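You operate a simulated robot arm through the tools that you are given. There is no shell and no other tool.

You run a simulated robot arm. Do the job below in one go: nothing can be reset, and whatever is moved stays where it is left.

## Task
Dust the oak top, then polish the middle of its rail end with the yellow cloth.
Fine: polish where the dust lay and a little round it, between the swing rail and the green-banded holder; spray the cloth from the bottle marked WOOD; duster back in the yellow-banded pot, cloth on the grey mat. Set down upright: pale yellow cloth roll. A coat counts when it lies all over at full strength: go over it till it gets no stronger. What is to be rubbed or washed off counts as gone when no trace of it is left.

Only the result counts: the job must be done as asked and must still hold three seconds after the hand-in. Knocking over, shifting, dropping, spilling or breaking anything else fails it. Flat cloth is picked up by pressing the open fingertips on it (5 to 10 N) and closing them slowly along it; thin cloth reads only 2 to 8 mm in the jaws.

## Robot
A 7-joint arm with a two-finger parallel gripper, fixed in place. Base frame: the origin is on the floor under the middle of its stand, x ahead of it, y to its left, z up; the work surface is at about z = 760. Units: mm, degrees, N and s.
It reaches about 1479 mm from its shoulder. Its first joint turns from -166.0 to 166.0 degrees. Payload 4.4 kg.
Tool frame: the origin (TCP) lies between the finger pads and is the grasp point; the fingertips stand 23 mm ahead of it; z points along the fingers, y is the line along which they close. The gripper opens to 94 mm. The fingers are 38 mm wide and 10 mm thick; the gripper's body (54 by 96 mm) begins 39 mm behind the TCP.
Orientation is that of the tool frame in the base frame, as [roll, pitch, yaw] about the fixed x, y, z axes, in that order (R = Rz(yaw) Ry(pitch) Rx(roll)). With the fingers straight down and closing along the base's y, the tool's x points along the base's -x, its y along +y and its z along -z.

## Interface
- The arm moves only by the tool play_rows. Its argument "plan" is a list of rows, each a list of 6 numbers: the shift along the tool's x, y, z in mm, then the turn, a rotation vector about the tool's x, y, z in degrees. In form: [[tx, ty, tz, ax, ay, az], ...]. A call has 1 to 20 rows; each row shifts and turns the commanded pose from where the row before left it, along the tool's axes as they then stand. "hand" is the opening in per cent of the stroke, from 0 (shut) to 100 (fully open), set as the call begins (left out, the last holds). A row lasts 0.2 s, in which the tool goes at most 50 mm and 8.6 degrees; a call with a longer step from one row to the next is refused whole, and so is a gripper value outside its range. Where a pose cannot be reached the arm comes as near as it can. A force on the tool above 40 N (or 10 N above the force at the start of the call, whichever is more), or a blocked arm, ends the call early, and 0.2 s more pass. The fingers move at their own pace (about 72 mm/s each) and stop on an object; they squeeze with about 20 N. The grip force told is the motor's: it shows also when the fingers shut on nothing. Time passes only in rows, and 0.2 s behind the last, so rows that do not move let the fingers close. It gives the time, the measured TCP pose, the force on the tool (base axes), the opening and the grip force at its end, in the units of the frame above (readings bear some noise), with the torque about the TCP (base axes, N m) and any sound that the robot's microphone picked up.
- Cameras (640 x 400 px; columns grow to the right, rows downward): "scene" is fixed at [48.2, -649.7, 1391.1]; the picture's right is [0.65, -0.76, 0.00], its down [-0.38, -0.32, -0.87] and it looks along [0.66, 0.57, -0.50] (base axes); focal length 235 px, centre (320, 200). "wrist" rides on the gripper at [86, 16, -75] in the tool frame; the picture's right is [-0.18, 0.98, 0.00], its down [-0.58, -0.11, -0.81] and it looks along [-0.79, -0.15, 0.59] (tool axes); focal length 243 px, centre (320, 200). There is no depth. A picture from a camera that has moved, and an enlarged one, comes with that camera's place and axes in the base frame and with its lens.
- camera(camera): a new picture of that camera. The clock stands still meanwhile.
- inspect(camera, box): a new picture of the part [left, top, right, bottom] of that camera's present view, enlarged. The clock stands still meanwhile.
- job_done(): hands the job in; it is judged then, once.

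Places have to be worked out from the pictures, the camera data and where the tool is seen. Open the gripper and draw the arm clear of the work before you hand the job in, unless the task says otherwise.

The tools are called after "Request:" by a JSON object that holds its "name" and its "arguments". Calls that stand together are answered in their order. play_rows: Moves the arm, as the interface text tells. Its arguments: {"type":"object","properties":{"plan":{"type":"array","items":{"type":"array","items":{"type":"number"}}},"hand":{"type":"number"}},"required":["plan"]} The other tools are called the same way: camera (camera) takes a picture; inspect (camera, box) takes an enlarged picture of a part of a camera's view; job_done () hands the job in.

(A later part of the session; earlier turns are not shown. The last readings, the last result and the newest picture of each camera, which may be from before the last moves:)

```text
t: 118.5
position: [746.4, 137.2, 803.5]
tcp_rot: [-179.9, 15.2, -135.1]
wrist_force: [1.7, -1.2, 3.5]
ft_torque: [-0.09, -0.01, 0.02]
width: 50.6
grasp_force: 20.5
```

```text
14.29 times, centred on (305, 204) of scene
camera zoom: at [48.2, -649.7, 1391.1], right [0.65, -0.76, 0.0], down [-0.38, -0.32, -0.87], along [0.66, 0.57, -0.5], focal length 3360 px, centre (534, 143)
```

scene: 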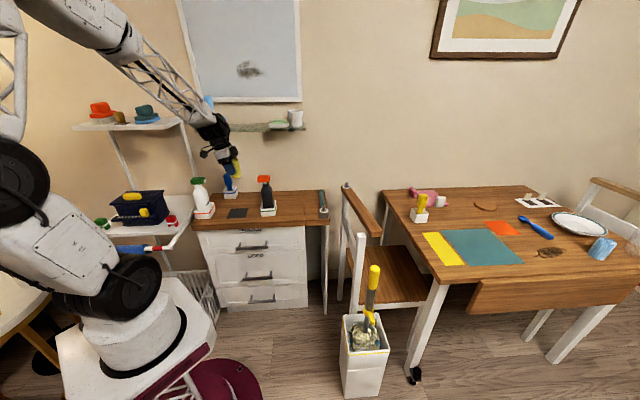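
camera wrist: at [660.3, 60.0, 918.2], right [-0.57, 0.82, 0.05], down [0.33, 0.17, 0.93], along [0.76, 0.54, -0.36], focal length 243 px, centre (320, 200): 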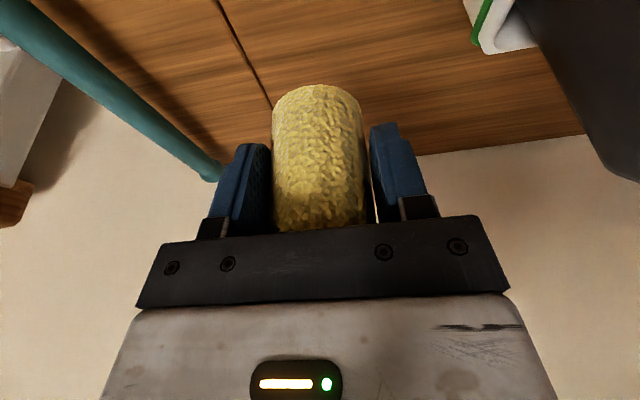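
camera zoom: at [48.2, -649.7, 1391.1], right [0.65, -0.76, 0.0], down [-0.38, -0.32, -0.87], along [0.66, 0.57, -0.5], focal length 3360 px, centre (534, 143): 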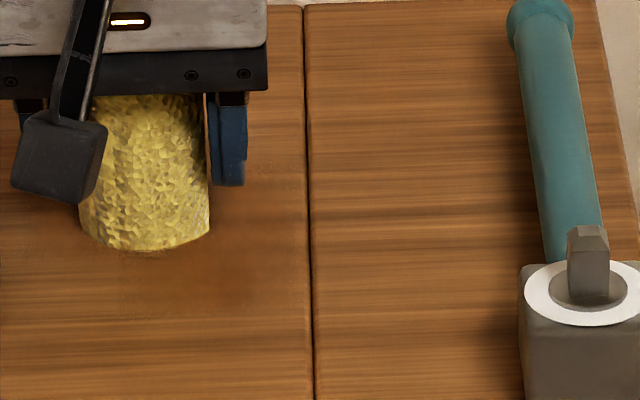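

Normal force is now a light 3.5 N and the satin area grows. I continue with the deeper row and then the nearer rows.

Request:
{"name": "play_rows", "arguments": {"plan": [[-11.6, 0, 3.1, 0, 0, 0], [0, -10, 0, 0, 0, 0], [0, -10, 0, 0, 0, 0], [0, -10, 0, 0, 0, 0], [0, 10, 0, 0, 0, 0], [0, 10, 0, 0, 0, 0], [0, 10, 0, 0, 0, 0], [0, -10, 0, 0, 0, 0], [0, -10, 0, 0, 0, 0], [0, -10, 0, 0, 0, 0], [0, 10, 0, 0, 0, 0], [0, 10, 0, 0, 0, 0], [0, 10, 0, 0, 0, 0]]}}

Request:
{"name": "play_rows", "arguments": {"plan": [[11.6, 0, -3.1, 0, 0, 0], [11.6, 0, -3.1, 0, 0, 0], [11.6, 0, -3.1, 0, 0, 0], [0, -10, 0, 0, 0, 0], [0, -10, 0, 0, 0, 0], [0, -10, 0, 0, 0, 0], [0, 10, 0, 0, 0, 0], [0, 10, 0, 0, 0, 0], [0, 10, 0, 0, 0, 0], [0, -10, 0, 0, 0, 0], [0, -10, 0, 0, 0, 0], [0, -10, 0, 0, 0, 0], [0, 10, 0, 0, 0, 0], [0, 10, 0, 0, 0, 0], [0, 10, 0, 0, 0, 0]]}}

Request:
{"name": "inspect", "arguments": {"camera": "scene", "box": [285, 190, 325, 218]}}

```text
t: 121.3
position: [754.3, 145.6, 804.3]
tcp_rot: [180.0, 15.2, -135.1]
wrist_force: [1.7, -1.2, 4.3]
ft_torque: [-0.13, -0.01, 0.05]
width: 50.6
grasp_force: 19.8
```

```text
t: 124.5
position: [727.7, 119.3, 802.1]
tcp_rot: [-180.0, 15.2, -135.1]
wrist_force: [1.2, -3.5, 5.7]
ft_torque: [-0.14, 0.01, 0.0]
width: 50.6
grasp_force: 19.9
```

```text
14.29 times, centred on (305, 204) of scene
camera zoom: at [48.2, -649.7, 1391.1], right [0.65, -0.76, 0.0], down [-0.38, -0.32, -0.87], along [0.66, 0.57, -0.5], focal length 3360 px, centre (534, 143)
```

zoom: 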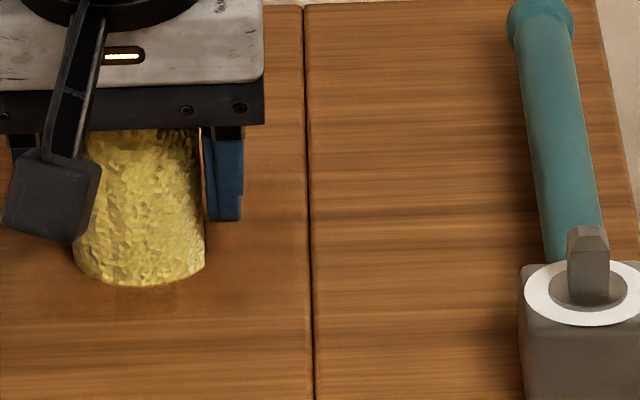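

The left leaf's satin patch is forming. Next I hop over the seam to find the height of the rail leaf.

Request:
{"name": "play_rows", "arguments": {"plan": [[-3.1, 0, -11.6, 0, 0, 0], [0, -28, 0, 0, 0, 0], [0, -28, 0, 0, 0, 0], [0, -28, 0, 0, 0, 0], [0.78, 0, 2.9, 0, 0, 0], [0.52, 0, 1.93, 0, 0, 0], [0, 0, 0, 0, 0, 0]]}}

Request:
{"name": "camera", "arguments": {"camera": "wrist"}}

Request:
{"name": "inspect", "arguments": {"camera": "scene", "box": [285, 185, 335, 220]}}

```text
t: 126.1
position: [786.4, 61.3, 808.9]
tcp_rot: [180.0, 15.2, -135.0]
wrist_force: [0.8, 0.0, -0.2]
ft_torque: [0.02, 0.02, -0.03]
width: 50.7
grasp_force: 19.7
```

```text
taken
camera wrist: at [703.8, -0.6, 858.1], right [-0.57, 0.82, 0.05], down [0.32, 0.17, 0.93], along [0.76, 0.54, -0.36], focal length 243 px, centre (320, 200)
```

wrist: 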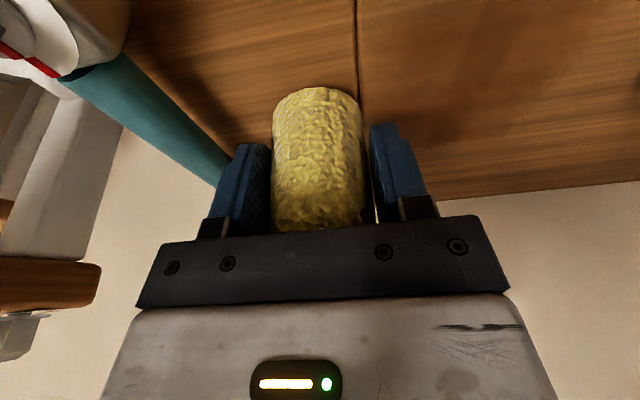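

```text
11.43 times, centred on (310, 202) of scene
camera zoom: at [48.2, -649.7, 1391.1], right [0.65, -0.76, 0.0], down [-0.38, -0.32, -0.87], along [0.66, 0.57, -0.5], focal length 2688 px, centre (434, 171)
```

zoom: 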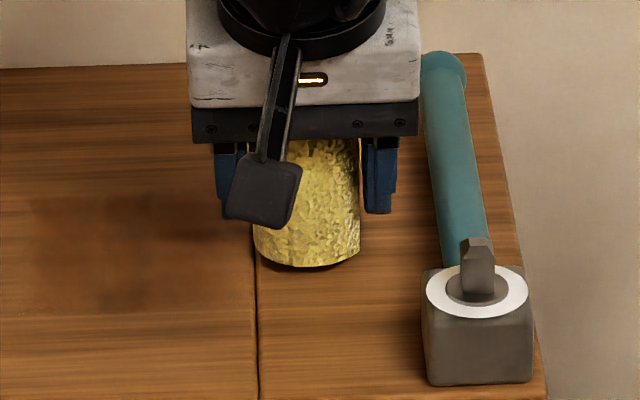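

The coat shows as a darker, smooth patch on the left leaf. I now feel for the rail leaf's surface in 1 mm steps.

Request:
{"name": "play_rows", "arguments": {"plan": [[0.39, 0, 1.45, 0, 0, 0], [0, 0, 0, 0, 0, 0]]}}

Request:
{"name": "play_rows", "arguments": {"plan": [[0.26, 0, 0.97, 0, 0, 0], [0, 0, 0, 0, 0, 0]]}}

Request:
{"name": "play_rows", "arguments": {"plan": [[0.26, 0, 0.97, 0, 0, 0], [0, 0, 0, 0, 0, 0]]}}

```text
t: 126.7
position: [787.0, 61.1, 808.1]
tcp_rot: [179.9, 15.3, -135.1]
wrist_force: [0.7, -0.5, -0.9]
ft_torque: [0.02, 0.03, 0.04]
width: 50.4
grasp_force: 20.1
```

```text
t: 127.3
position: [786.1, 60.4, 806.9]
tcp_rot: [180.0, 15.2, -135.0]
wrist_force: [-0.3, -0.4, 0.1]
ft_torque: [0.04, 0.02, 0.0]
width: 50.5
grasp_force: 20.1
```

```text
t: 127.9
position: [787.1, 61.3, 806.5]
tcp_rot: [-180.0, 15.2, -135.1]
wrist_force: [-0.2, -0.1, -0.2]
ft_torque: [0.0, 0.0, -0.01]
width: 50.6
grasp_force: 20.1
```

Request:
{"name": "play_rows", "arguments": {"plan": [[0.26, 0, 0.97, 0, 0, 0], [0, 0, 0, 0, 0, 0]]}}

Request:
{"name": "play_rows", "arguments": {"plan": [[0.26, 0, 0.97, 0, 0, 0], [0, 0, 0, 0, 0, 0]]}}

Request:
{"name": "play_rows", "arguments": {"plan": [[0.13, 0, 0.48, 0, 0, 0], [0, 0, 0, 0, 0, 0]]}}

```text
t: 128.5
position: [787.7, 59.9, 805.8]
tcp_rot: [-180.0, 15.1, -135.2]
wrist_force: [-0.2, -0.7, 0.0]
ft_torque: [0.01, 0.02, 0.01]
width: 50.6
grasp_force: 20.3
```

```text
t: 129.1
position: [788.4, 60.6, 804.5]
tcp_rot: [-179.9, 15.2, -135.1]
wrist_force: [0.1, -0.1, 0.1]
ft_torque: [0.02, 0.0, 0.01]
width: 50.4
grasp_force: 20.3
```

```text
t: 129.7
position: [787.9, 60.6, 805.0]
tcp_rot: [180.0, 15.2, -135.1]
wrist_force: [0.5, -0.1, -0.3]
ft_torque: [-0.01, -0.02, 0.01]
width: 50.4
grasp_force: 19.5
```

Request:
{"name": "play_rows", "arguments": {"plan": [[0.13, 0, 0.48, 0, 0, 0], [0, 0, 0, 0, 0, 0]]}}

Request:
{"name": "play_rows", "arguments": {"plan": [[0.13, 0, 0.48, 0, 0, 0], [0, 0, 0, 0, 0, 0]]}}

Request:
{"name": "play_rows", "arguments": {"plan": [[0.13, 0, 0.48, 0, 0, 0], [0, 0, 0, 0, 0, 0]]}}

```text
t: 130.3
position: [787.8, 60.6, 804.9]
tcp_rot: [179.9, 15.2, -135.1]
wrist_force: [-0.1, 1.2, -0.7]
ft_torque: [-0.02, -0.01, 0.0]
width: 50.2
grasp_force: 20.1
```

```text
t: 130.9
position: [788.2, 61.7, 802.3]
tcp_rot: [-179.8, 15.2, -135.0]
wrist_force: [-1.4, -1.8, 8.4]
ft_torque: [-0.03, 0.21, -0.01]
width: 50.1
grasp_force: 19.8
```

```text
t: 131.5
position: [788.2, 60.4, 804.0]
tcp_rot: [-179.8, 15.3, -135.2]
wrist_force: [4.9, -3.3, 15.2]
ft_torque: [-0.14, -0.08, 0.04]
width: 50.4
grasp_force: 19.9
```

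Same height as the left leaf, so there is no step. I ease off half a millimetre and rub long strokes across the seam at light force.

Request:
{"name": "play_rows", "arguments": {"plan": [[-0.16, 0, -0.6, 0, 0, 0], [0, 8, 0, 0, 0, 0], [0, 8, 0, 0, 0, 0], [0, 8, 0, 0, 0, 0], [0, 8, 0, 0, 0, 0], [0, 8, 0, 0, 0, 0], [0, 8, 0, 0, 0, 0]]}}

Request:
{"name": "play_rows", "arguments": {"plan": [[0, -8, 0, 0, 0, 0], [0, -8, 0, 0, 0, 0], [0, -8, 0, 0, 0, 0], [0, -8, 0, 0, 0, 0], [0, -8, 0, 0, 0, 0], [0, -8, 0, 0, 0, 0], [0, -4, 0, 0, 0, 0]]}}

Request:
{"name": "inspect", "arguments": {"camera": "scene", "box": [285, 185, 335, 220]}}

```text
t: 133.1
position: [753.5, 93.4, 803.5]
tcp_rot: [-180.0, 15.3, -135.1]
wrist_force: [5.0, -5.6, 11.9]
ft_torque: [-0.3, -0.26, 0.0]
width: 50.3
grasp_force: 19.9
```

```text
t: 134.7
position: [790.0, 57.7, 803.1]
tcp_rot: [-180.0, 15.3, -135.1]
wrist_force: [-3.7, 4.3, 10.3]
ft_torque: [0.24, 0.1, 0.04]
width: 50.3
grasp_force: 20.7
```

```text
11.43 times, centred on (310, 202) of scene
camera zoom: at [48.2, -649.7, 1391.1], right [0.65, -0.76, 0.0], down [-0.38, -0.32, -0.87], along [0.66, 0.57, -0.5], focal length 2688 px, centre (434, 171)
```

zoom: 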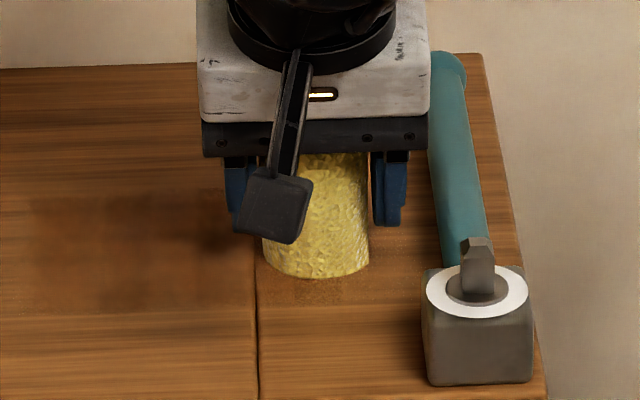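

Crossing the seam goes smoothly at about 10 N. I now raster: full-length strokes along the top, row by row.

Request:
{"name": "play_rows", "arguments": {"plan": [[0, 11.6, 0, 0, 0, 0], [0, 11.6, 0, 0, 0, 0], [0, 11.6, 0, 0, 0, 0], [0, 11.6, 0, 0, 0, 0], [0, 11.6, 0, 0, 0, 0], [0, 11.6, 0, 0, 0, 0], [0, 11.6, 0, 0, 0, 0], [0, 11.6, 0, 0, 0, 0], [0, -11.6, 0, 0, 0, 0], [0, -11.6, 0, 0, 0, 0], [0, -11.6, 0, 0, 0, 0], [0, -11.6, 0, 0, 0, 0], [0, -11.6, 0, 0, 0, 0], [0, -11.6, 0, 0, 0, 0], [0, -11.6, 0, 0, 0, 0], [0, -11.6, 0, 0, 0, 0]]}}

Request:
{"name": "play_rows", "arguments": {"plan": [[-11.6, 0, 3.1, 0, 0, 0], [0, 11.6, 0, 0, 0, 0], [0, 11.6, 0, 0, 0, 0], [0, 11.6, 0, 0, 0, 0], [0, 11.6, 0, 0, 0, 0], [0, 11.6, 0, 0, 0, 0], [0, 11.6, 0, 0, 0, 0], [0, 11.6, 0, 0, 0, 0], [0, 11.6, 0, 0, 0, 0], [0, -11.6, 0, 0, 0, 0], [0, -11.6, 0, 0, 0, 0], [0, -11.6, 0, 0, 0, 0], [0, -11.6, 0, 0, 0, 0], [0, -11.6, 0, 0, 0, 0], [0, -11.6, 0, 0, 0, 0], [0, -11.6, 0, 0, 0, 0], [0, -11.6, 0, 0, 0, 0]]}}

Request:
{"name": "inspect", "arguments": {"camera": "scene", "box": [285, 185, 335, 220]}}

```text
t: 138.1
position: [790.8, 58.9, 803.8]
tcp_rot: [-179.9, 15.3, -135.1]
wrist_force: [0.5, 0.2, -0.9]
ft_torque: [-0.01, -0.02, -0.02]
width: 50.5
grasp_force: 20.1
```

```text
t: 141.7
position: [799.2, 66.4, 804.1]
tcp_rot: [-179.9, 15.2, -135.1]
wrist_force: [-0.5, 1.8, 3.7]
ft_torque: [0.02, 0.02, -0.02]
width: 50.4
grasp_force: 20.3
```

```text
11.43 times, centred on (310, 202) of scene
camera zoom: at [48.2, -649.7, 1391.1], right [0.65, -0.76, 0.0], down [-0.38, -0.32, -0.87], along [0.66, 0.57, -0.5], focal length 2688 px, centre (434, 171)
```

zoom: 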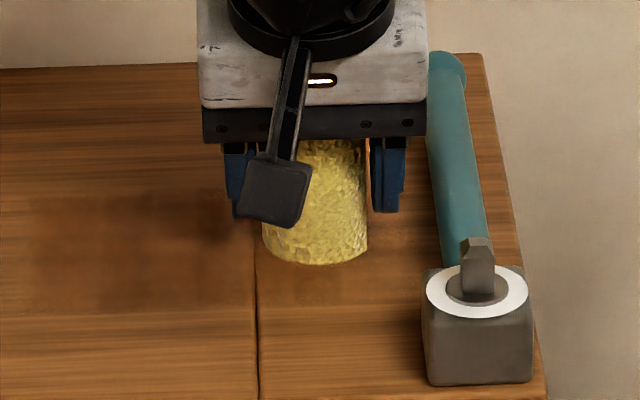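

Request:
{"name": "play_rows", "arguments": {"plan": [[0.13, 0, 0.48, 0, 0, 0], [-11.6, 0, 3.1, 0, 0, 0], [0, 11.6, 0, 0, 0, 0], [0, 11.6, 0, 0, 0, 0], [0, 11.6, 0, 0, 0, 0], [0, 11.6, 0, 0, 0, 0], [0, 11.6, 0, 0, 0, 0], [0, 11.6, 0, 0, 0, 0], [0, 11.6, 0, 0, 0, 0], [0, 11.6, 0, 0, 0, 0], [0, -11.6, 0, 0, 0, 0], [0, -11.6, 0, 0, 0, 0], [0, -11.6, 0, 0, 0, 0], [0, -11.6, 0, 0, 0, 0], [0, -11.6, 0, 0, 0, 0], [0, -11.6, 0, 0, 0, 0], [0, -11.6, 0, 0, 0, 0], [0, -11.6, 0, 0, 0, 0]]}}

Request:
{"name": "play_rows", "arguments": {"plan": [[-11.6, 0, 3.1, 0, 0, 0], [0, 11.6, 0, 0, 0, 0], [0, 11.6, 0, 0, 0, 0], [0, 11.6, 0, 0, 0, 0], [0, 11.6, 0, 0, 0, 0], [0, 11.6, 0, 0, 0, 0], [0, 11.6, 0, 0, 0, 0], [0, 11.6, 0, 0, 0, 0], [0, 11.6, 0, 0, 0, 0], [0, -11.6, 0, 0, 0, 0], [0, -11.6, 0, 0, 0, 0], [0, -11.6, 0, 0, 0, 0], [0, -11.6, 0, 0, 0, 0], [0, -11.6, 0, 0, 0, 0], [0, -11.6, 0, 0, 0, 0], [0, -11.6, 0, 0, 0, 0], [0, -11.6, 0, 0, 0, 0]]}}

Request:
{"name": "inspect", "arguments": {"camera": "scene", "box": [285, 185, 335, 220]}}

```text
t: 144.7
position: [770.8, 111.8, 804.7]
tcp_rot: [-179.9, 15.1, -135.0]
wrist_force: [-1.9, 2.7, 4.5]
ft_torque: [0.07, -0.08, 0.05]
width: 50.3
grasp_force: 20.3
stopped in row 14: the force on the tool passed its limit at 58 N (the readings are from after the stop); the commanded pose is now the measured one
```

```text
t: 146.5
position: [725.2, 174.5, 804.3]
tcp_rot: [-179.9, 15.3, -135.0]
wrist_force: [9.7, -12.3, -1.4]
ft_torque: [-0.05, -0.09, 0.37]
width: 50.2
grasp_force: 19.9
stopped in row 8: the force on the tool passed its limit at 54 N (the readings are from after the stop); the commanded pose is now the measured one
```

```text
11.43 times, centred on (310, 202) of scene
camera zoom: at [48.2, -649.7, 1391.1], right [0.65, -0.76, 0.0], down [-0.38, -0.32, -0.87], along [0.66, 0.57, -0.5], focal length 2688 px, centre (434, 171)
```

zoom: 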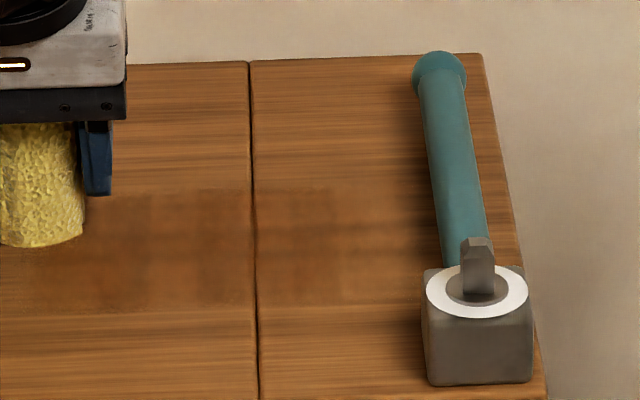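

Both calls stopped: first the roll's edge caught at the seam, and the second then ran too far left. I stop and look at the holder before any move.

Request:
{"name": "inspect", "arguments": {"camera": "scene", "box": [240, 150, 320, 230]}}

Request:
{"name": "camera", "arguments": {"camera": "wrist"}}

```text
5.00 times, centred on (280, 190) of scene
camera zoom: at [48.2, -649.7, 1391.1], right [0.65, -0.76, 0.0], down [-0.38, -0.32, -0.87], along [0.66, 0.57, -0.5], focal length 1176 px, centre (520, 250)
```

zoom: 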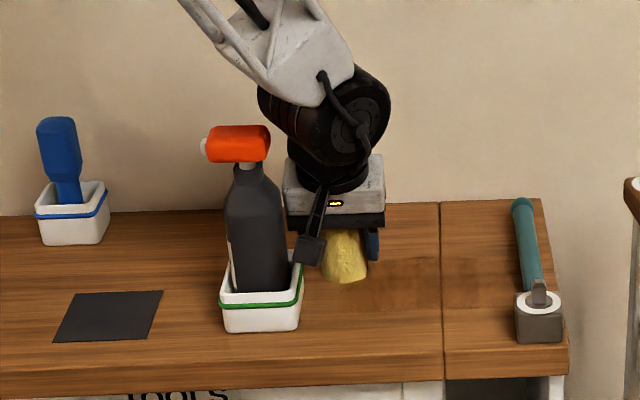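

```text
taken
camera wrist: at [641.9, 112.4, 851.1], right [-0.57, 0.82, 0.05], down [0.32, 0.17, 0.93], along [0.76, 0.54, -0.36], focal length 243 px, centre (320, 200)
```

wrist: 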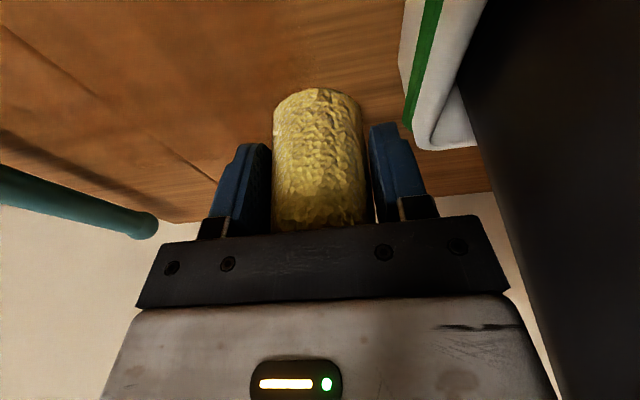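

The gripper's body is touching the MIRROR bottle. I back away gently and lift, then check the bottle.

Request:
{"name": "play_rows", "arguments": {"plan": [[0, -4, 0, 0, 0, 0], [-1.3, -8, -4.8, 0, 0, 0], [-2.6, -10, -9.7, 0, 0, 0], [-2.6, -15, -9.7, 0, 0, 0], [-5.2, -20, -19.3, 0, 0, 0], [-5.2, -20, -19.3, 0, 0, 0], [0, 0, 0, 0, 0, 0]]}}

Request:
{"name": "inspect", "arguments": {"camera": "scene", "box": [180, 160, 340, 260]}}

Request:
{"name": "inspect", "arguments": {"camera": "scene", "box": [250, 165, 290, 225]}}

Request:
{"name": "camera", "arguments": {"camera": "wrist"}}

```text
t: 148.1
position: [779.7, 119.2, 868.1]
tcp_rot: [-179.9, 15.1, -135.0]
wrist_force: [0.2, -0.2, -0.4]
ft_torque: [0.01, 0.02, -0.01]
width: 50.4
grasp_force: 19.7
```

```text
4.00 times, centred on (260, 210) of scene
camera zoom: at [48.2, -649.7, 1391.1], right [0.65, -0.76, 0.0], down [-0.38, -0.32, -0.87], along [0.66, 0.57, -0.5], focal length 941 px, centre (560, 160)
```

zoom: 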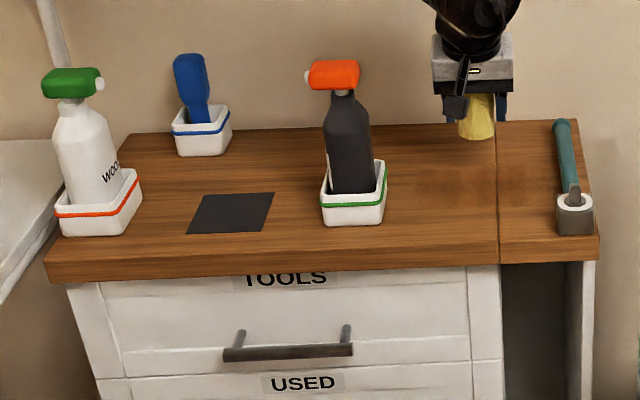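

```text
6.67 times, centred on (270, 195) of scene
camera zoom: at [48.2, -649.7, 1391.1], right [0.65, -0.76, 0.0], down [-0.38, -0.32, -0.87], along [0.66, 0.57, -0.5], focal length 1568 px, centre (653, 233)
```

zoom: 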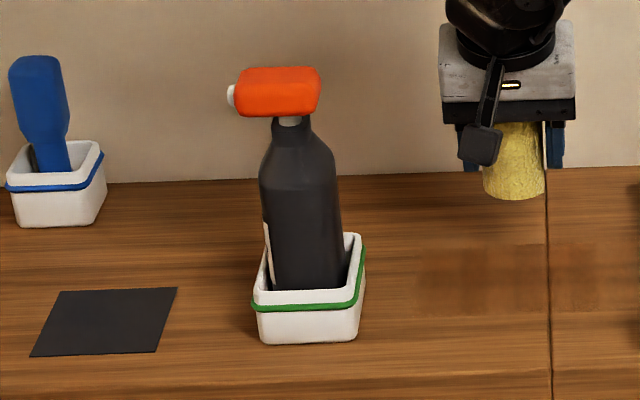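

```text
taken
camera wrist: at [696.0, 57.7, 916.6], right [-0.57, 0.82, 0.05], down [0.32, 0.17, 0.93], along [0.76, 0.55, -0.36], focal length 243 px, centre (320, 200)
```

wrist: 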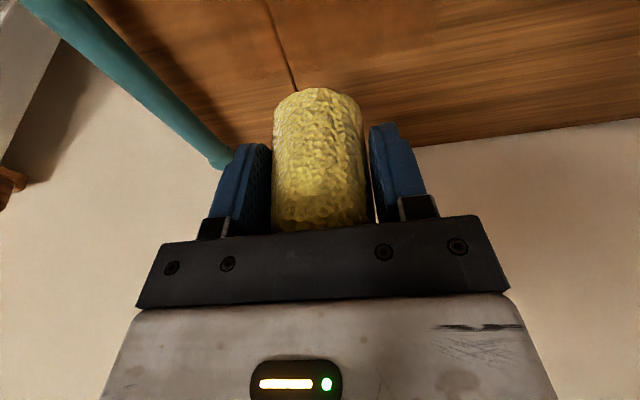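

Compared with the first pictures, bottle and holder stand where they were (within a millimetre or two). I pull up and back to inspect the coat from the wrist camera.

Request:
{"name": "play_rows", "arguments": {"plan": [[22.6, 0, -35.5, 0, 0, 0], [22.6, 0, -35.5, 0, 0, 0], [22.6, 0, -35.5, 0, 0, 0], [22.6, 0, -35.5, 0, 0, 0], [22.6, 0, -35.5, 0, 0, 0], [0, 0, 0, 0, 0, 0]]}}

Request:
{"name": "camera", "arguments": {"camera": "wrist"}}

Request:
{"name": "inspect", "arguments": {"camera": "wrist", "box": [220, 0, 420, 125]}}

Request:
{"name": "inspect", "arguments": {"camera": "scene", "box": [275, 185, 335, 225]}}

```text
t: 149.5
position: [667.8, 9.8, 1009.3]
tcp_rot: [-179.9, 15.2, -135.0]
wrist_force: [-0.2, 0.4, -0.3]
ft_torque: [-0.03, 0.02, -0.01]
width: 50.4
grasp_force: 19.9
```

```text
taken
camera wrist: at [584.8, -51.5, 1057.3], right [-0.57, 0.82, 0.05], down [0.32, 0.17, 0.93], along [0.76, 0.54, -0.36], focal length 243 px, centre (320, 200)
```

wrist: 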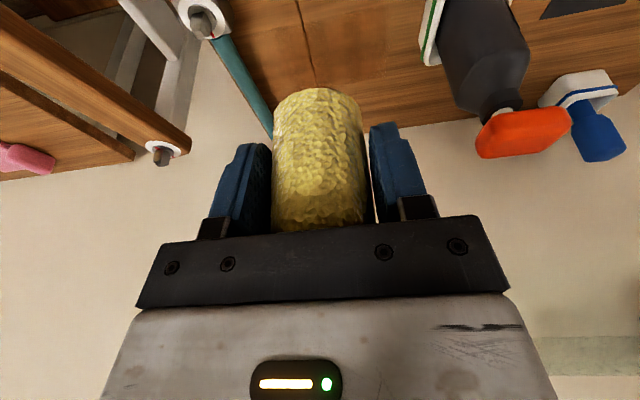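

```text
3.20 times, centred on (320, 62) of wrist
camera zoom: at [584.8, -51.5, 1057.3], right [-0.57, 0.82, 0.05], down [0.32, 0.17, 0.93], along [0.76, 0.54, -0.36], focal length 776 px, centre (320, 640)
```

zoom: 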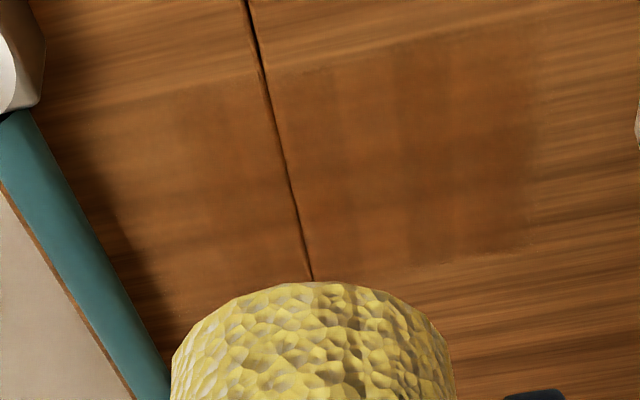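

```text
10.00 times, centred on (305, 205) of scene
camera zoom: at [48.2, -649.7, 1391.1], right [0.65, -0.76, 0.0], down [-0.38, -0.32, -0.87], along [0.66, 0.57, -0.5], focal length 2352 px, centre (470, 150)
```

zoom: 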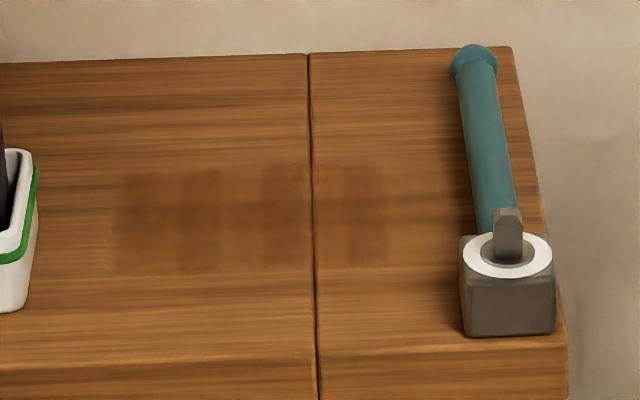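

The coat shows as a reddish film over a rectangular field, still banded (uneven strength). I zoom on it to see where it is weaker.

Request:
{"name": "inspect", "arguments": {"camera": "scene", "box": [284, 194, 324, 219]}}

Request:
{"name": "inspect", "arguments": {"camera": "wrist", "box": [260, 0, 400, 88]}}

```text
16.00 times, centred on (304, 206) of scene
camera zoom: at [48.2, -649.7, 1391.1], right [0.65, -0.76, 0.0], down [-0.38, -0.32, -0.87], along [0.66, 0.57, -0.5], focal length 3763 px, centre (576, 96)
```

zoom: 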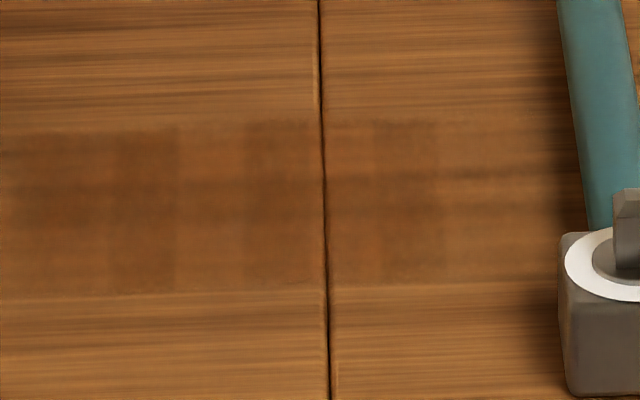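

```text
4.55 times, centred on (330, 44) of wrist
camera zoom: at [584.8, -51.5, 1057.3], right [-0.57, 0.82, 0.05], down [0.32, 0.17, 0.93], along [0.76, 0.54, -0.36], focal length 1103 px, centre (274, 909)
```

zoom: 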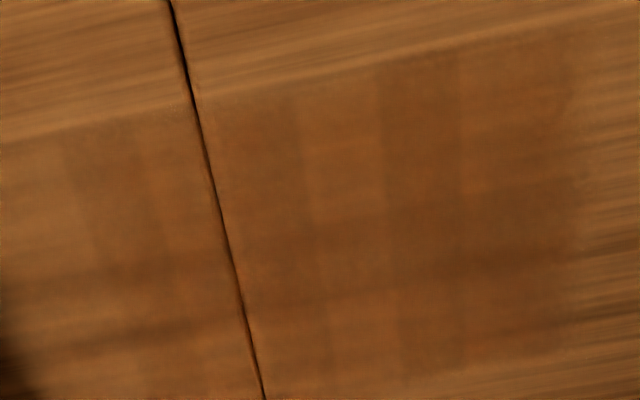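

The pattern shows the roll rubs mainly with its leading edge, leaving the middle of my strokes weaker. I go back down on the left leaf (well clear of bottle and holder) and re-find a light contact.

Request:
{"name": "play_rows", "arguments": {"plan": [[-36.1, 11.8, 9.7, 0, 0, 0], [-36.1, 11.8, 9.7, 0, 0, 0], [-36.1, 11.7, 9.7, 0, 0, 0], [10.1, 0, 37.7, 0, 0, 0], [10.1, 0, 37.7, 0, 0, 0], [10.1, 0, 37.7, 0, 0, 0], [10.1, 0, 37.7, 0, 0, 0], [10.1, 0, 37.7, 0, 0, 0], [0, 0, 0, 0, 0, 0]]}}

```text
t: 151.5
position: [724.1, 115.4, 814.4]
tcp_rot: [-179.9, 15.2, -135.0]
wrist_force: [-0.3, 0.4, 0.1]
ft_torque: [0.01, 0.0, 0.05]
width: 50.1
grasp_force: 19.8
```

Request:
{"name": "play_rows", "arguments": {"plan": [[1.3, 0, 4.83, 0, 0, 0], [1.04, 0, 3.86, 0, 0, 0], [0, 0, 0, 0, 0, 0]]}}

Request:
{"name": "play_rows", "arguments": {"plan": [[0.26, 0, 0.97, 0, 0, 0], [0, 0, 0, 0, 0, 0]]}}

```text
t: 152.3
position: [725.7, 115.0, 806.1]
tcp_rot: [-179.9, 15.2, -135.0]
wrist_force: [0.8, 1.2, -0.5]
ft_torque: [0.03, -0.01, 0.0]
width: 50.2
grasp_force: 20.5
```

```text
t: 152.9
position: [724.2, 115.3, 805.0]
tcp_rot: [-179.9, 15.2, -135.0]
wrist_force: [0.4, 0.3, -0.3]
ft_torque: [0.02, -0.01, -0.02]
width: 50.2
grasp_force: 20.2
```

Request:
{"name": "play_rows", "arguments": {"plan": [[0.21, 0, 0.77, 0, 0, 0], [0, 0, 0, 0, 0, 0]]}}

Request:
{"name": "play_rows", "arguments": {"plan": [[0.16, 0, 0.58, 0, 0, 0], [0, 0, 0, 0, 0, 0]]}}

```text
t: 153.5
position: [724.5, 115.0, 804.2]
tcp_rot: [-179.9, 15.2, -135.0]
wrist_force: [0.4, -0.3, -1.3]
ft_torque: [-0.01, 0.01, -0.01]
width: 50.2
grasp_force: 19.9
```

```text
t: 154.1
position: [724.1, 113.7, 802.9]
tcp_rot: [-179.8, 15.2, -135.0]
wrist_force: [0.3, -0.7, -0.5]
ft_torque: [-0.03, 0.01, 0.02]
width: 50.6
grasp_force: 20.7
```

Request:
{"name": "play_rows", "arguments": {"plan": [[0.13, 0, 0.48, 0, 0, 0], [0, 0, 0, 0, 0, 0]]}}

Request:
{"name": "play_rows", "arguments": {"plan": [[0.13, 0, 0.48, 0, 0, 0], [0, 0, 0, 0, 0, 0]]}}

```text
t: 154.7
position: [724.4, 115.1, 804.0]
tcp_rot: [-179.9, 15.3, -135.0]
wrist_force: [-1.1, -0.8, 3.0]
ft_torque: [-0.06, 0.11, 0.0]
width: 50.6
grasp_force: 20.1
```

```text
t: 155.3
position: [725.2, 115.4, 802.1]
tcp_rot: [-179.9, 15.2, -135.0]
wrist_force: [-3.9, -0.3, 11.4]
ft_torque: [-0.03, 0.26, 0.03]
width: 50.1
grasp_force: 19.7
```

Light contact found. I rub strokes between s 410 and 460 on the left leaf, stepping inward 8 mm per row.

Request:
{"name": "play_rows", "arguments": {"plan": [[-0.06, 0, -0.24, 0, 0, 0], [0, 10, 0, 0, 0, 0], [0, 10, 0, 0, 0, 0], [0, -10, 0, 0, 0, 0], [0, -10, 0, 0, 0, 0], [0, -10, 0, 0, 0, 0], [0, -10, 0, 0, 0, 0], [0, -10, 0, 0, 0, 0], [0, 10, 0, 0, 0, 0], [0, 10, 0, 0, 0, 0], [0, 10, 0, 0, 0, 0], [0, 10, 0, 0, 0, 0], [0, 10, 0, 0, 0, 0], [-7.73, 0, 2.07, 0, 0, 0], [0, -10, 0, 0, 0, 0], [0, -10, 0, 0, 0, 0], [0, -10, 0, 0, 0, 0], [0, -10, 0, 0, 0, 0], [0, -10, 0, 0, 0, 0]]}}

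```text
t: 159.3
position: [749.4, 99.6, 802.6]
tcp_rot: [-179.9, 15.2, -135.0]
wrist_force: [-6.7, 5.7, 16.9]
ft_torque: [0.32, 0.11, 0.1]
width: 50.0
grasp_force: 20.6
```

Request:
{"name": "play_rows", "arguments": {"plan": [[-0.08, 0, -0.3, 0, 0, 0], [-7.73, 0, 2.07, 0, 0, 0], [0, 10, 0, 0, 0, 0], [0, 10, 0, 0, 0, 0], [0, 10, 0, 0, 0, 0], [0, 10, 0, 0, 0, 0], [0, 10, 0, 0, 0, 0], [0, -10, 0, 0, 0, 0], [0, -10, 0, 0, 0, 0], [0, -10, 0, 0, 0, 0], [0, -10, 0, 0, 0, 0], [0, -10, 0, 0, 0, 0], [-7.73, 0, 2.07, 0, 0, 0], [0, 10, 0, 0, 0, 0], [0, 10, 0, 0, 0, 0], [0, 10, 0, 0, 0, 0], [0, 10, 0, 0, 0, 0], [0, 10, 0, 0, 0, 0]]}}

```text
t: 163.1
position: [725.3, 146.0, 802.4]
tcp_rot: [-179.8, 15.3, -135.0]
wrist_force: [3.0, -2.3, 6.2]
ft_torque: [-0.12, -0.04, 0.04]
width: 49.9
grasp_force: 20.4
```

Request:
{"name": "play_rows", "arguments": {"plan": [[0, -10, 0, 0, 0, 0], [0, -10, 0, 0, 0, 0], [0, -10, 0, 0, 0, 0], [0, -10, 0, 0, 0, 0], [0, -10, 0, 0, 0, 0], [-7.73, 0, 2.07, 0, 0, 0], [0, 10, 0, 0, 0, 0], [0, 10, 0, 0, 0, 0], [0, 10, 0, 0, 0, 0], [0, 10, 0, 0, 0, 0], [0, 10, 0, 0, 0, 0], [0, -10, 0, 0, 0, 0], [0, -10, 0, 0, 0, 0], [0, -10, 0, 0, 0, 0], [0, -10, 0, 0, 0, 0], [0, -10, 0, 0, 0, 0]]}}

```text
t: 166.5
position: [768.0, 115.7, 802.1]
tcp_rot: [-179.9, 15.2, -135.0]
wrist_force: [0.0, 0.6, -0.9]
ft_torque: [0.02, 0.02, -0.01]
width: 49.9
grasp_force: 19.8
```

Request:
{"name": "play_rows", "arguments": {"plan": [[0.13, 0, 0.5, 0, 0, 0], [0, 10, 0, 0, 0, 0], [0, 10, 0, 0, 0, 0], [0, 10, 0, 0, 0, 0], [0, 10, 0, 0, 0, 0], [0, 10, 0, 0, 0, 0], [-7.73, 0, 2.07, 0, 0, 0], [0, -10, 0, 0, 0, 0], [0, -10, 0, 0, 0, 0], [0, -10, 0, 0, 0, 0], [0, -10, 0, 0, 0, 0], [0, -10, 0, 0, 0, 0]]}}

```text
t: 169.1
position: [775.6, 121.5, 802.7]
tcp_rot: [-179.8, 15.3, -135.0]
wrist_force: [-4.7, 6.2, 16.7]
ft_torque: [0.23, 0.19, 0.01]
width: 50.0
grasp_force: 20.0
```

Request:
{"name": "play_rows", "arguments": {"plan": [[-0.06, 0, -0.25, 0, 0, 0], [0, 10, 0, 0, 0, 0], [0, 10, 0, 0, 0, 0], [0, 10, 0, 0, 0, 0], [0, 10, 0, 0, 0, 0], [0, 10, 0, 0, 0, 0], [-7.73, 0, 2.07, 0, 0, 0], [0, -10, 0, 0, 0, 0], [0, -10, 0, 0, 0, 0], [0, -10, 0, 0, 0, 0], [0, -10, 0, 0, 0, 0], [0, -10, 0, 0, 0, 0], [0, 10, 0, 0, 0, 0], [0, 10, 0, 0, 0, 0], [0, 10, 0, 0, 0, 0], [0, 10, 0, 0, 0, 0], [0, 10, 0, 0, 0, 0]]}}

Request:
{"name": "inspect", "arguments": {"camera": "scene", "box": [284, 194, 324, 219]}}

```text
t: 172.7
position: [744.1, 161.9, 802.9]
tcp_rot: [-179.9, 15.3, -135.0]
wrist_force: [1.3, -3.4, 6.5]
ft_torque: [-0.16, 0.03, 0.02]
width: 49.6
grasp_force: 20.1
```

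```text
16.00 times, centred on (304, 206) of scene
camera zoom: at [48.2, -649.7, 1391.1], right [0.65, -0.76, 0.0], down [-0.38, -0.32, -0.87], along [0.66, 0.57, -0.5], focal length 3763 px, centre (576, 96)
```

zoom: 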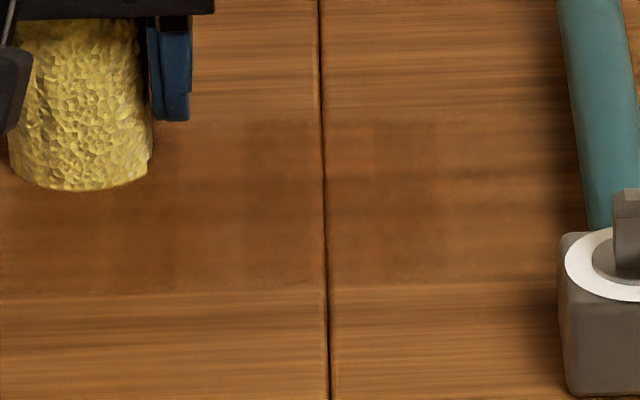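

The left part is much more even now. I lift to see the whole field.

Request:
{"name": "play_rows", "arguments": {"plan": [[-2.6, 0, -9.7, 0, 0, 0], [-10.4, 0, -38.6, 0, 0, 0], [-10.4, 0, -38.6, 0, 0, 0], [-10.4, -10, -38.6, 0, 0, 0]]}}

Request:
{"name": "inspect", "arguments": {"camera": "scene", "box": [280, 192, 328, 222]}}

```text
t: 173.7
position: [750.8, 157.3, 932.3]
tcp_rot: [-180.0, 15.1, -135.0]
wrist_force: [-0.2, -0.2, -0.6]
ft_torque: [0.0, -0.01, -0.01]
width: 49.8
grasp_force: 19.5
```

```text
13.33 times, centred on (304, 207) of scene
camera zoom: at [48.2, -649.7, 1391.1], right [0.65, -0.76, 0.0], down [-0.38, -0.32, -0.87], along [0.66, 0.57, -0.5], focal length 3136 px, centre (533, 107)
```

zoom: 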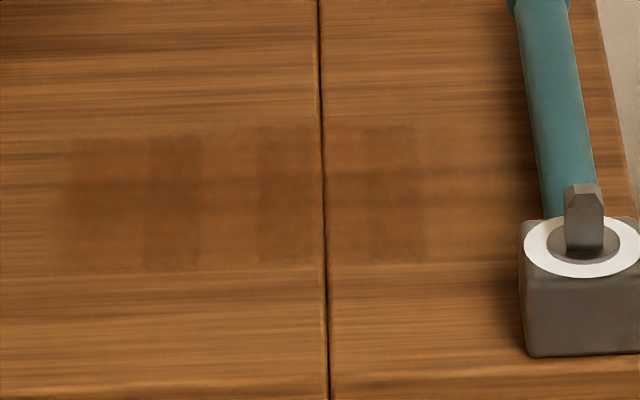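

Request:
{"name": "inspect", "arguments": {"camera": "scene", "box": [284, 194, 324, 219]}}

Request:
{"name": "inspect", "arguments": {"camera": "wrist", "box": [160, 0, 420, 90]}}

Request:
{"name": "camera", "arguments": {"camera": "wrist"}}

```text
16.00 times, centred on (304, 206) of scene
camera zoom: at [48.2, -649.7, 1391.1], right [0.65, -0.76, 0.0], down [-0.38, -0.32, -0.87], along [0.66, 0.57, -0.5], focal length 3763 px, centre (576, 96)
```

zoom: 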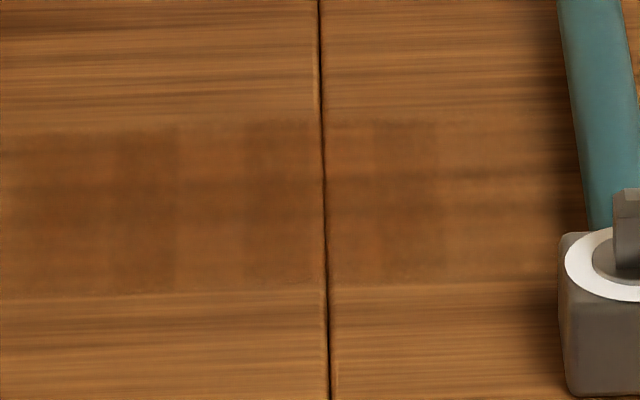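

```text
2.46 times, centred on (290, 45) of wrist
camera zoom: at [667.1, 95.1, 980.0], right [-0.57, 0.82, 0.05], down [0.32, 0.17, 0.93], along [0.76, 0.54, -0.36], focal length 597 px, centre (394, 582)
```

zoom: 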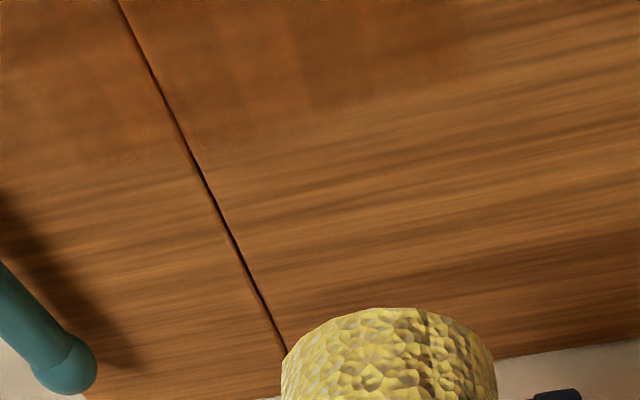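

```text
taken
camera wrist: at [667.1, 95.1, 980.0], right [-0.57, 0.82, 0.05], down [0.32, 0.17, 0.93], along [0.76, 0.54, -0.36], focal length 243 px, centre (320, 200)
```

wrist: 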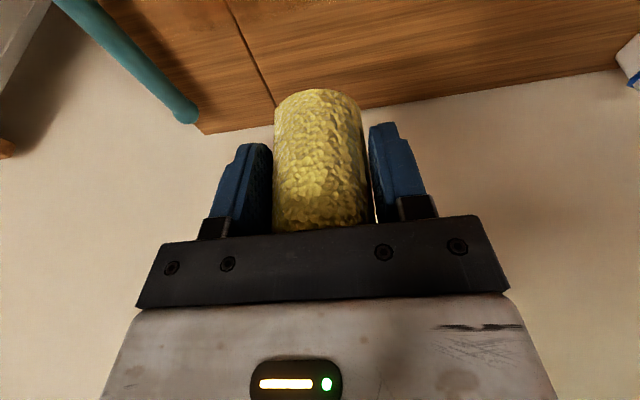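

The left part did not get any stronger (same look as before), so it is saturated; what lacks is the strip near the rail. The rail axis is at s≈581, z≈786 with 13 mm radius. I turn the lean toward the left so that only the bare roll comes near the rail.

Request:
{"name": "play_rows", "arguments": {"plan": [[10.3, -28.3, -2.8, 0, 0, 0], [10.3, -28.3, -2.8, 0, 0, 0], [10.3, -28.3, -2.8, 0, 0, 0], [0, 0, 0, 2.117, 0, 7.901], [0, 0, 0, 2.117, 0, 7.901], [0, 0, 0, 2.117, 0, 7.901], [0, 0, 0, 2.117, 0, 7.901], [0, 0, 0, 2.117, 0, 7.901], [0, 0, 0, 2.117, 0, 7.901], [0, 0, 0, 2.117, 0, 7.901], [0, 0, 0, 2.117, 0, 7.901], [0, 0, 0, 2.117, 0, 7.901], [0, 0, 0, 2.117, 0, 7.901], [0, 0, 0, 2.117, 0, 7.901], [0, 0, 0, 0, 0, 0]]}}

Request:
{"name": "camera", "arguments": {"camera": "wrist"}}

Request:
{"name": "inspect", "arguments": {"camera": "scene", "box": [250, 130, 350, 230]}}

```text
t: 176.9
position: [787.3, 72.8, 932.7]
tcp_rot: [179.8, 15.1, 134.9]
wrist_force: [0.0, -0.2, -0.2]
ft_torque: [0.02, -0.02, -0.01]
width: 49.8
grasp_force: 19.8
```

```text
taken
camera wrist: at [727.4, 156.6, 981.0], right [0.82, 0.57, 0.05], down [0.17, -0.33, 0.93], along [0.54, -0.75, -0.37], focal length 243 px, centre (320, 200)
```

wrist: 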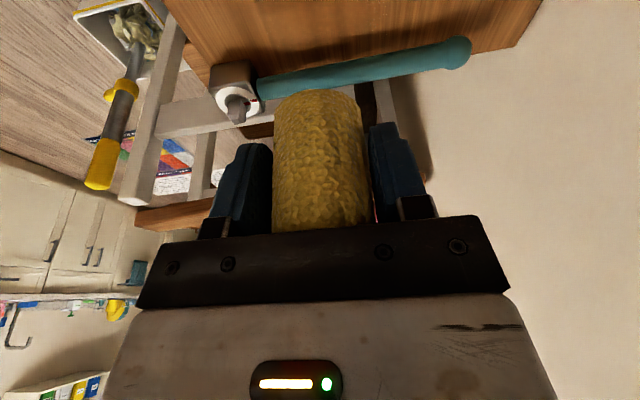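

```text
4.00 times, centred on (300, 180) of scene
camera zoom: at [48.2, -649.7, 1391.1], right [0.65, -0.76, 0.0], down [-0.38, -0.32, -0.87], along [0.66, 0.57, -0.5], focal length 941 px, centre (400, 280)
```

zoom: 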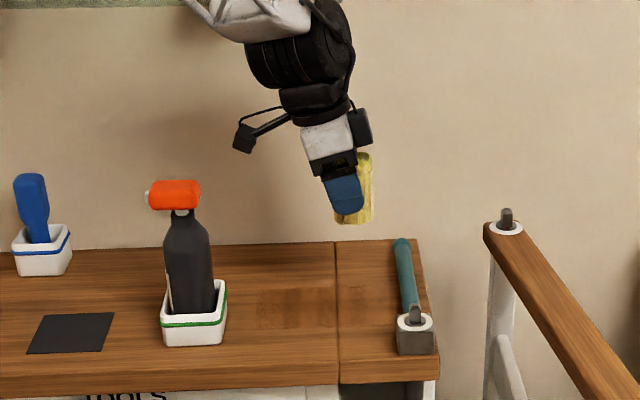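

Clear of everything. I lower onto the rail leaf at s≈514 and find contact.

Request:
{"name": "play_rows", "arguments": {"plan": [[7.77, 0, 28.98, 0, 0, 0], [7.77, 0, 28.98, 0, 0, 0], [7.77, 0, 28.98, 0, 0, 0], [7.77, 0, 28.98, 0, 0, 0], [1.3, 0, 4.83, 0, 0, 0], [0, 0, 0, 0, 0, 0]]}}

Request:
{"name": "play_rows", "arguments": {"plan": [[0.52, 0, 1.93, 0, 0, 0], [0, 0, 0, 0, 0, 0]]}}

```text
t: 178.3
position: [787.4, 72.7, 808.1]
tcp_rot: [179.8, 15.1, 135.0]
wrist_force: [-0.1, 0.8, -1.6]
ft_torque: [0.02, 0.0, 0.01]
width: 49.8
grasp_force: 19.8
```

```text
t: 178.9
position: [788.0, 72.2, 804.5]
tcp_rot: [179.8, 15.1, 134.9]
wrist_force: [-0.7, 0.2, 0.0]
ft_torque: [0.03, 0.03, -0.02]
width: 49.9
grasp_force: 19.7
```

Request:
{"name": "play_rows", "arguments": {"plan": [[0.26, 0, 0.97, 0, 0, 0], [0, 0, 0, 0, 0, 0]]}}

Request:
{"name": "play_rows", "arguments": {"plan": [[0.18, 0, 0.68, 0, 0, 0], [0, 0, 0, 0, 0, 0]]}}

```text
t: 179.5
position: [788.0, 72.9, 803.7]
tcp_rot: [179.7, 15.1, 135.0]
wrist_force: [-0.2, 0.1, 0.0]
ft_torque: [0.0, 0.0, 0.01]
width: 50.1
grasp_force: 20.2
```

```text
t: 180.1
position: [788.6, 72.6, 803.9]
tcp_rot: [179.8, 15.1, 135.0]
wrist_force: [0.2, -0.4, -0.8]
ft_torque: [0.0, 0.0, 0.0]
width: 49.8
grasp_force: 19.9
```

Request:
{"name": "play_rows", "arguments": {"plan": [[0.16, 0, 0.58, 0, 0, 0], [0, 0, 0, 0, 0, 0]]}}

Request:
{"name": "play_rows", "arguments": {"plan": [[0.13, 0, 0.48, 0, 0, 0], [0, 0, 0, 0, 0, 0]]}}

```text
t: 180.7
position: [788.7, 73.2, 803.1]
tcp_rot: [179.8, 15.1, 134.8]
wrist_force: [-0.6, -0.4, 0.6]
ft_torque: [-0.01, 0.03, 0.05]
width: 49.5
grasp_force: 20.3
```

```text
t: 181.3
position: [788.5, 72.4, 803.5]
tcp_rot: [179.7, 15.1, 134.9]
wrist_force: [-1.6, -1.6, 6.2]
ft_torque: [-0.13, 0.15, -0.03]
width: 49.9
grasp_force: 20.2
```

Contact at 6 N. Now strokes in depth direction, starting at s≈515.

Request:
{"name": "play_rows", "arguments": {"plan": [[0, -9.5, 0, 0, 0, 0], [0, -9.5, 0, 0, 0, 0], [0, 11, 0, 0, 0, 0], [0, 11, 0, 0, 0, 0], [0, 11, 0, 0, 0, 0], [0, 11, 0, 0, 0, 0], [0, 11, 0, 0, 0, 0], [0, 11, 0, 0, 0, 0], [0, -11, 0, 0, 0, 0], [0, -11, 0, 0, 0, 0], [0, -11, 0, 0, 0, 0], [0, -11, 0, 0, 0, 0], [0, -11, 0, 0, 0, 0], [0, -11, 0, 0, 0, 0]]}}

```text
t: 184.3
position: [775.5, 59.4, 804.2]
tcp_rot: [179.7, 15.1, 134.9]
wrist_force: [5.0, 3.8, 11.7]
ft_torque: [0.05, -0.07, -0.03]
width: 50.0
grasp_force: 20.1
```

Request:
{"name": "play_rows", "arguments": {"plan": [[-6.81, 0, 1.66, 0, 0, 0], [0, 11, 0, 0, 0, 0], [0, 11, 0, 0, 0, 0], [0, 11, 0, 0, 0, 0], [0, 11, 0, 0, 0, 0], [0, 11, 0, 0, 0, 0], [0, 11, 0, 0, 0, 0], [0, -11, 0, 0, 0, 0], [0, -11, 0, 0, 0, 0], [0, -11, 0, 0, 0, 0], [0, -11, 0, 0, 0, 0], [0, -11, 0, 0, 0, 0], [0, -11, 0, 0, 0, 0]]}}

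```text
t: 187.1
position: [779.6, 54.6, 803.4]
tcp_rot: [179.7, 15.1, 134.9]
wrist_force: [4.6, 3.3, 8.2]
ft_torque: [0.03, 0.0, -0.01]
width: 49.8
grasp_force: 20.1
```

Request:
{"name": "play_rows", "arguments": {"plan": [[-6.76, 0, 1.81, 0, 0, 0], [0, 11, 0, 0, 0, 0], [0, 11, 0, 0, 0, 0], [0, 11, 0, 0, 0, 0], [0, 11, 0, 0, 0, 0], [0, 11, 0, 0, 0, 0], [0, 11, 0, 0, 0, 0], [0, -11, 0, 0, 0, 0], [0, -11, 0, 0, 0, 0], [0, -11, 0, 0, 0, 0], [0, -11, 0, 0, 0, 0], [0, -11, 0, 0, 0, 0], [0, -11, 0, 0, 0, 0]]}}

Request:
{"name": "inspect", "arguments": {"camera": "scene", "box": [290, 185, 335, 220]}}

Request:
{"name": "camera", "arguments": {"camera": "wrist"}}

```text
t: 189.9
position: [786.4, 50.5, 803.6]
tcp_rot: [179.7, 15.1, 134.9]
wrist_force: [2.8, 3.3, 6.8]
ft_torque: [0.04, -0.02, -0.03]
width: 49.8
grasp_force: 19.7
```

```text
11.43 times, centred on (312, 202) of scene
camera zoom: at [48.2, -649.7, 1391.1], right [0.65, -0.76, 0.0], down [-0.38, -0.32, -0.87], along [0.66, 0.57, -0.5], focal length 2688 px, centre (406, 171)
```

zoom: 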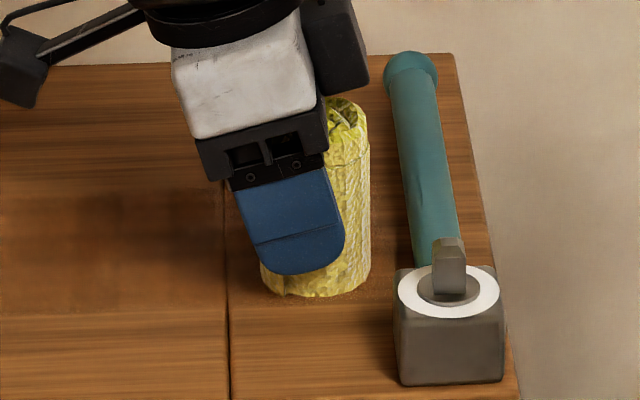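

```text
taken
camera wrist: at [724.8, 133.8, 851.5], right [0.82, 0.57, 0.05], down [0.17, -0.33, 0.93], along [0.55, -0.75, -0.36], focal length 243 px, centre (320, 200)
```

wrist: 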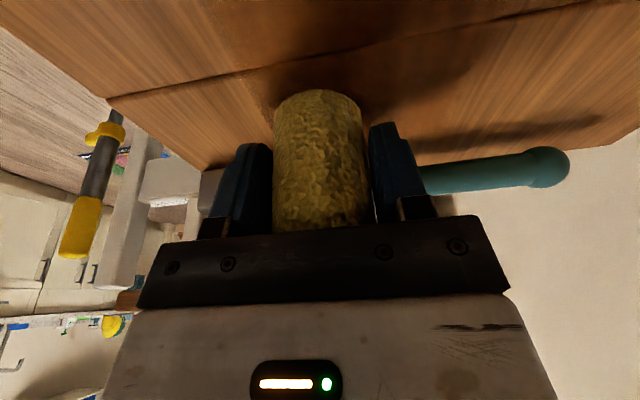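

The roll's right edge has 14 mm to the rail. One more column 6 mm further right.

Request:
{"name": "play_rows", "arguments": {"plan": [[-5.8, 0, 1.55, 0, 0, 0], [0, 11, 0, 0, 0, 0], [0, 11, 0, 0, 0, 0], [0, 11, 0, 0, 0, 0], [0, 11, 0, 0, 0, 0], [0, 11, 0, 0, 0, 0], [0, 11, 0, 0, 0, 0], [0, -11, 0, 0, 0, 0], [0, -11, 0, 0, 0, 0], [0, -11, 0, 0, 0, 0], [0, -11, 0, 0, 0, 0], [0, -11, 0, 0, 0, 0], [0, -11, 0, 0, 0, 0]]}}

Request:
{"name": "inspect", "arguments": {"camera": "scene", "box": [290, 185, 335, 220]}}

```text
t: 192.7
position: [789.5, 45.1, 802.3]
tcp_rot: [179.7, 15.1, 134.9]
wrist_force: [1.9, 3.7, 6.5]
ft_torque: [0.07, -0.01, -0.02]
width: 50.3
grasp_force: 20.3
```

```text
11.43 times, centred on (312, 202) of scene
camera zoom: at [48.2, -649.7, 1391.1], right [0.65, -0.76, 0.0], down [-0.38, -0.32, -0.87], along [0.66, 0.57, -0.5], focal length 2688 px, centre (406, 171)
```

zoom: 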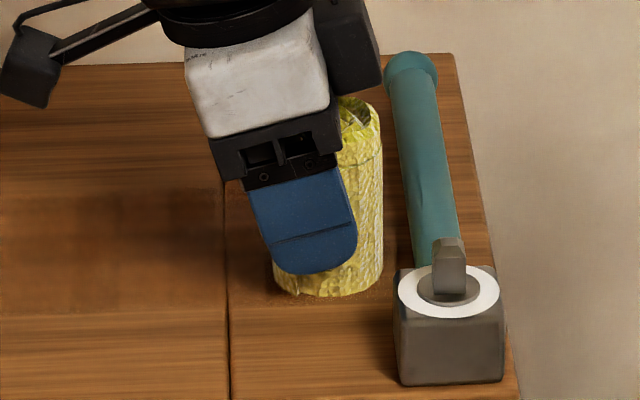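

I lift off and look at the rail leaf's coat.

Request:
{"name": "play_rows", "arguments": {"plan": [[-2.6, 0, -9.7, 0, 0, 0], [-7.8, 0, -29, 0, 0, 0], [-10.4, 0, -38.6, 0, 0, 0], [-10.4, 0, -38.6, 0, 0, 0], [-10.4, 0, -38.6, 0, 0, 0]]}}

Request:
{"name": "inspect", "arguments": {"camera": "scene", "box": [284, 194, 324, 219]}}

Request:
{"name": "inspect", "arguments": {"camera": "scene", "box": [275, 185, 335, 225]}}

```text
t: 193.9
position: [786.6, 46.6, 961.5]
tcp_rot: [179.8, 15.0, 134.8]
wrist_force: [0.0, -0.1, -1.0]
ft_torque: [-0.01, -0.02, -0.02]
width: 49.7
grasp_force: 19.9
```

```text
16.00 times, centred on (304, 206) of scene
camera zoom: at [48.2, -649.7, 1391.1], right [0.65, -0.76, 0.0], down [-0.38, -0.32, -0.87], along [0.66, 0.57, -0.5], focal length 3763 px, centre (576, 96)
```

zoom: 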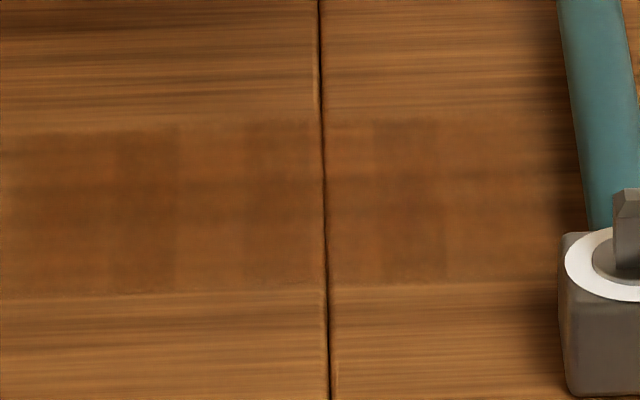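

```text
10.00 times, centred on (305, 205) of scene
camera zoom: at [48.2, -649.7, 1391.1], right [0.65, -0.76, 0.0], down [-0.38, -0.32, -0.87], along [0.66, 0.57, -0.5], focal length 2352 px, centre (470, 150)
```

zoom: 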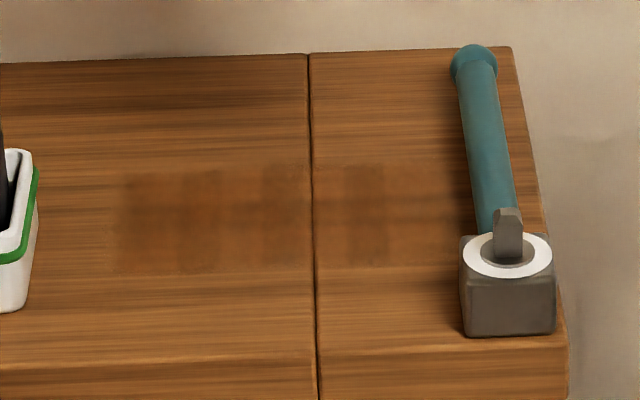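

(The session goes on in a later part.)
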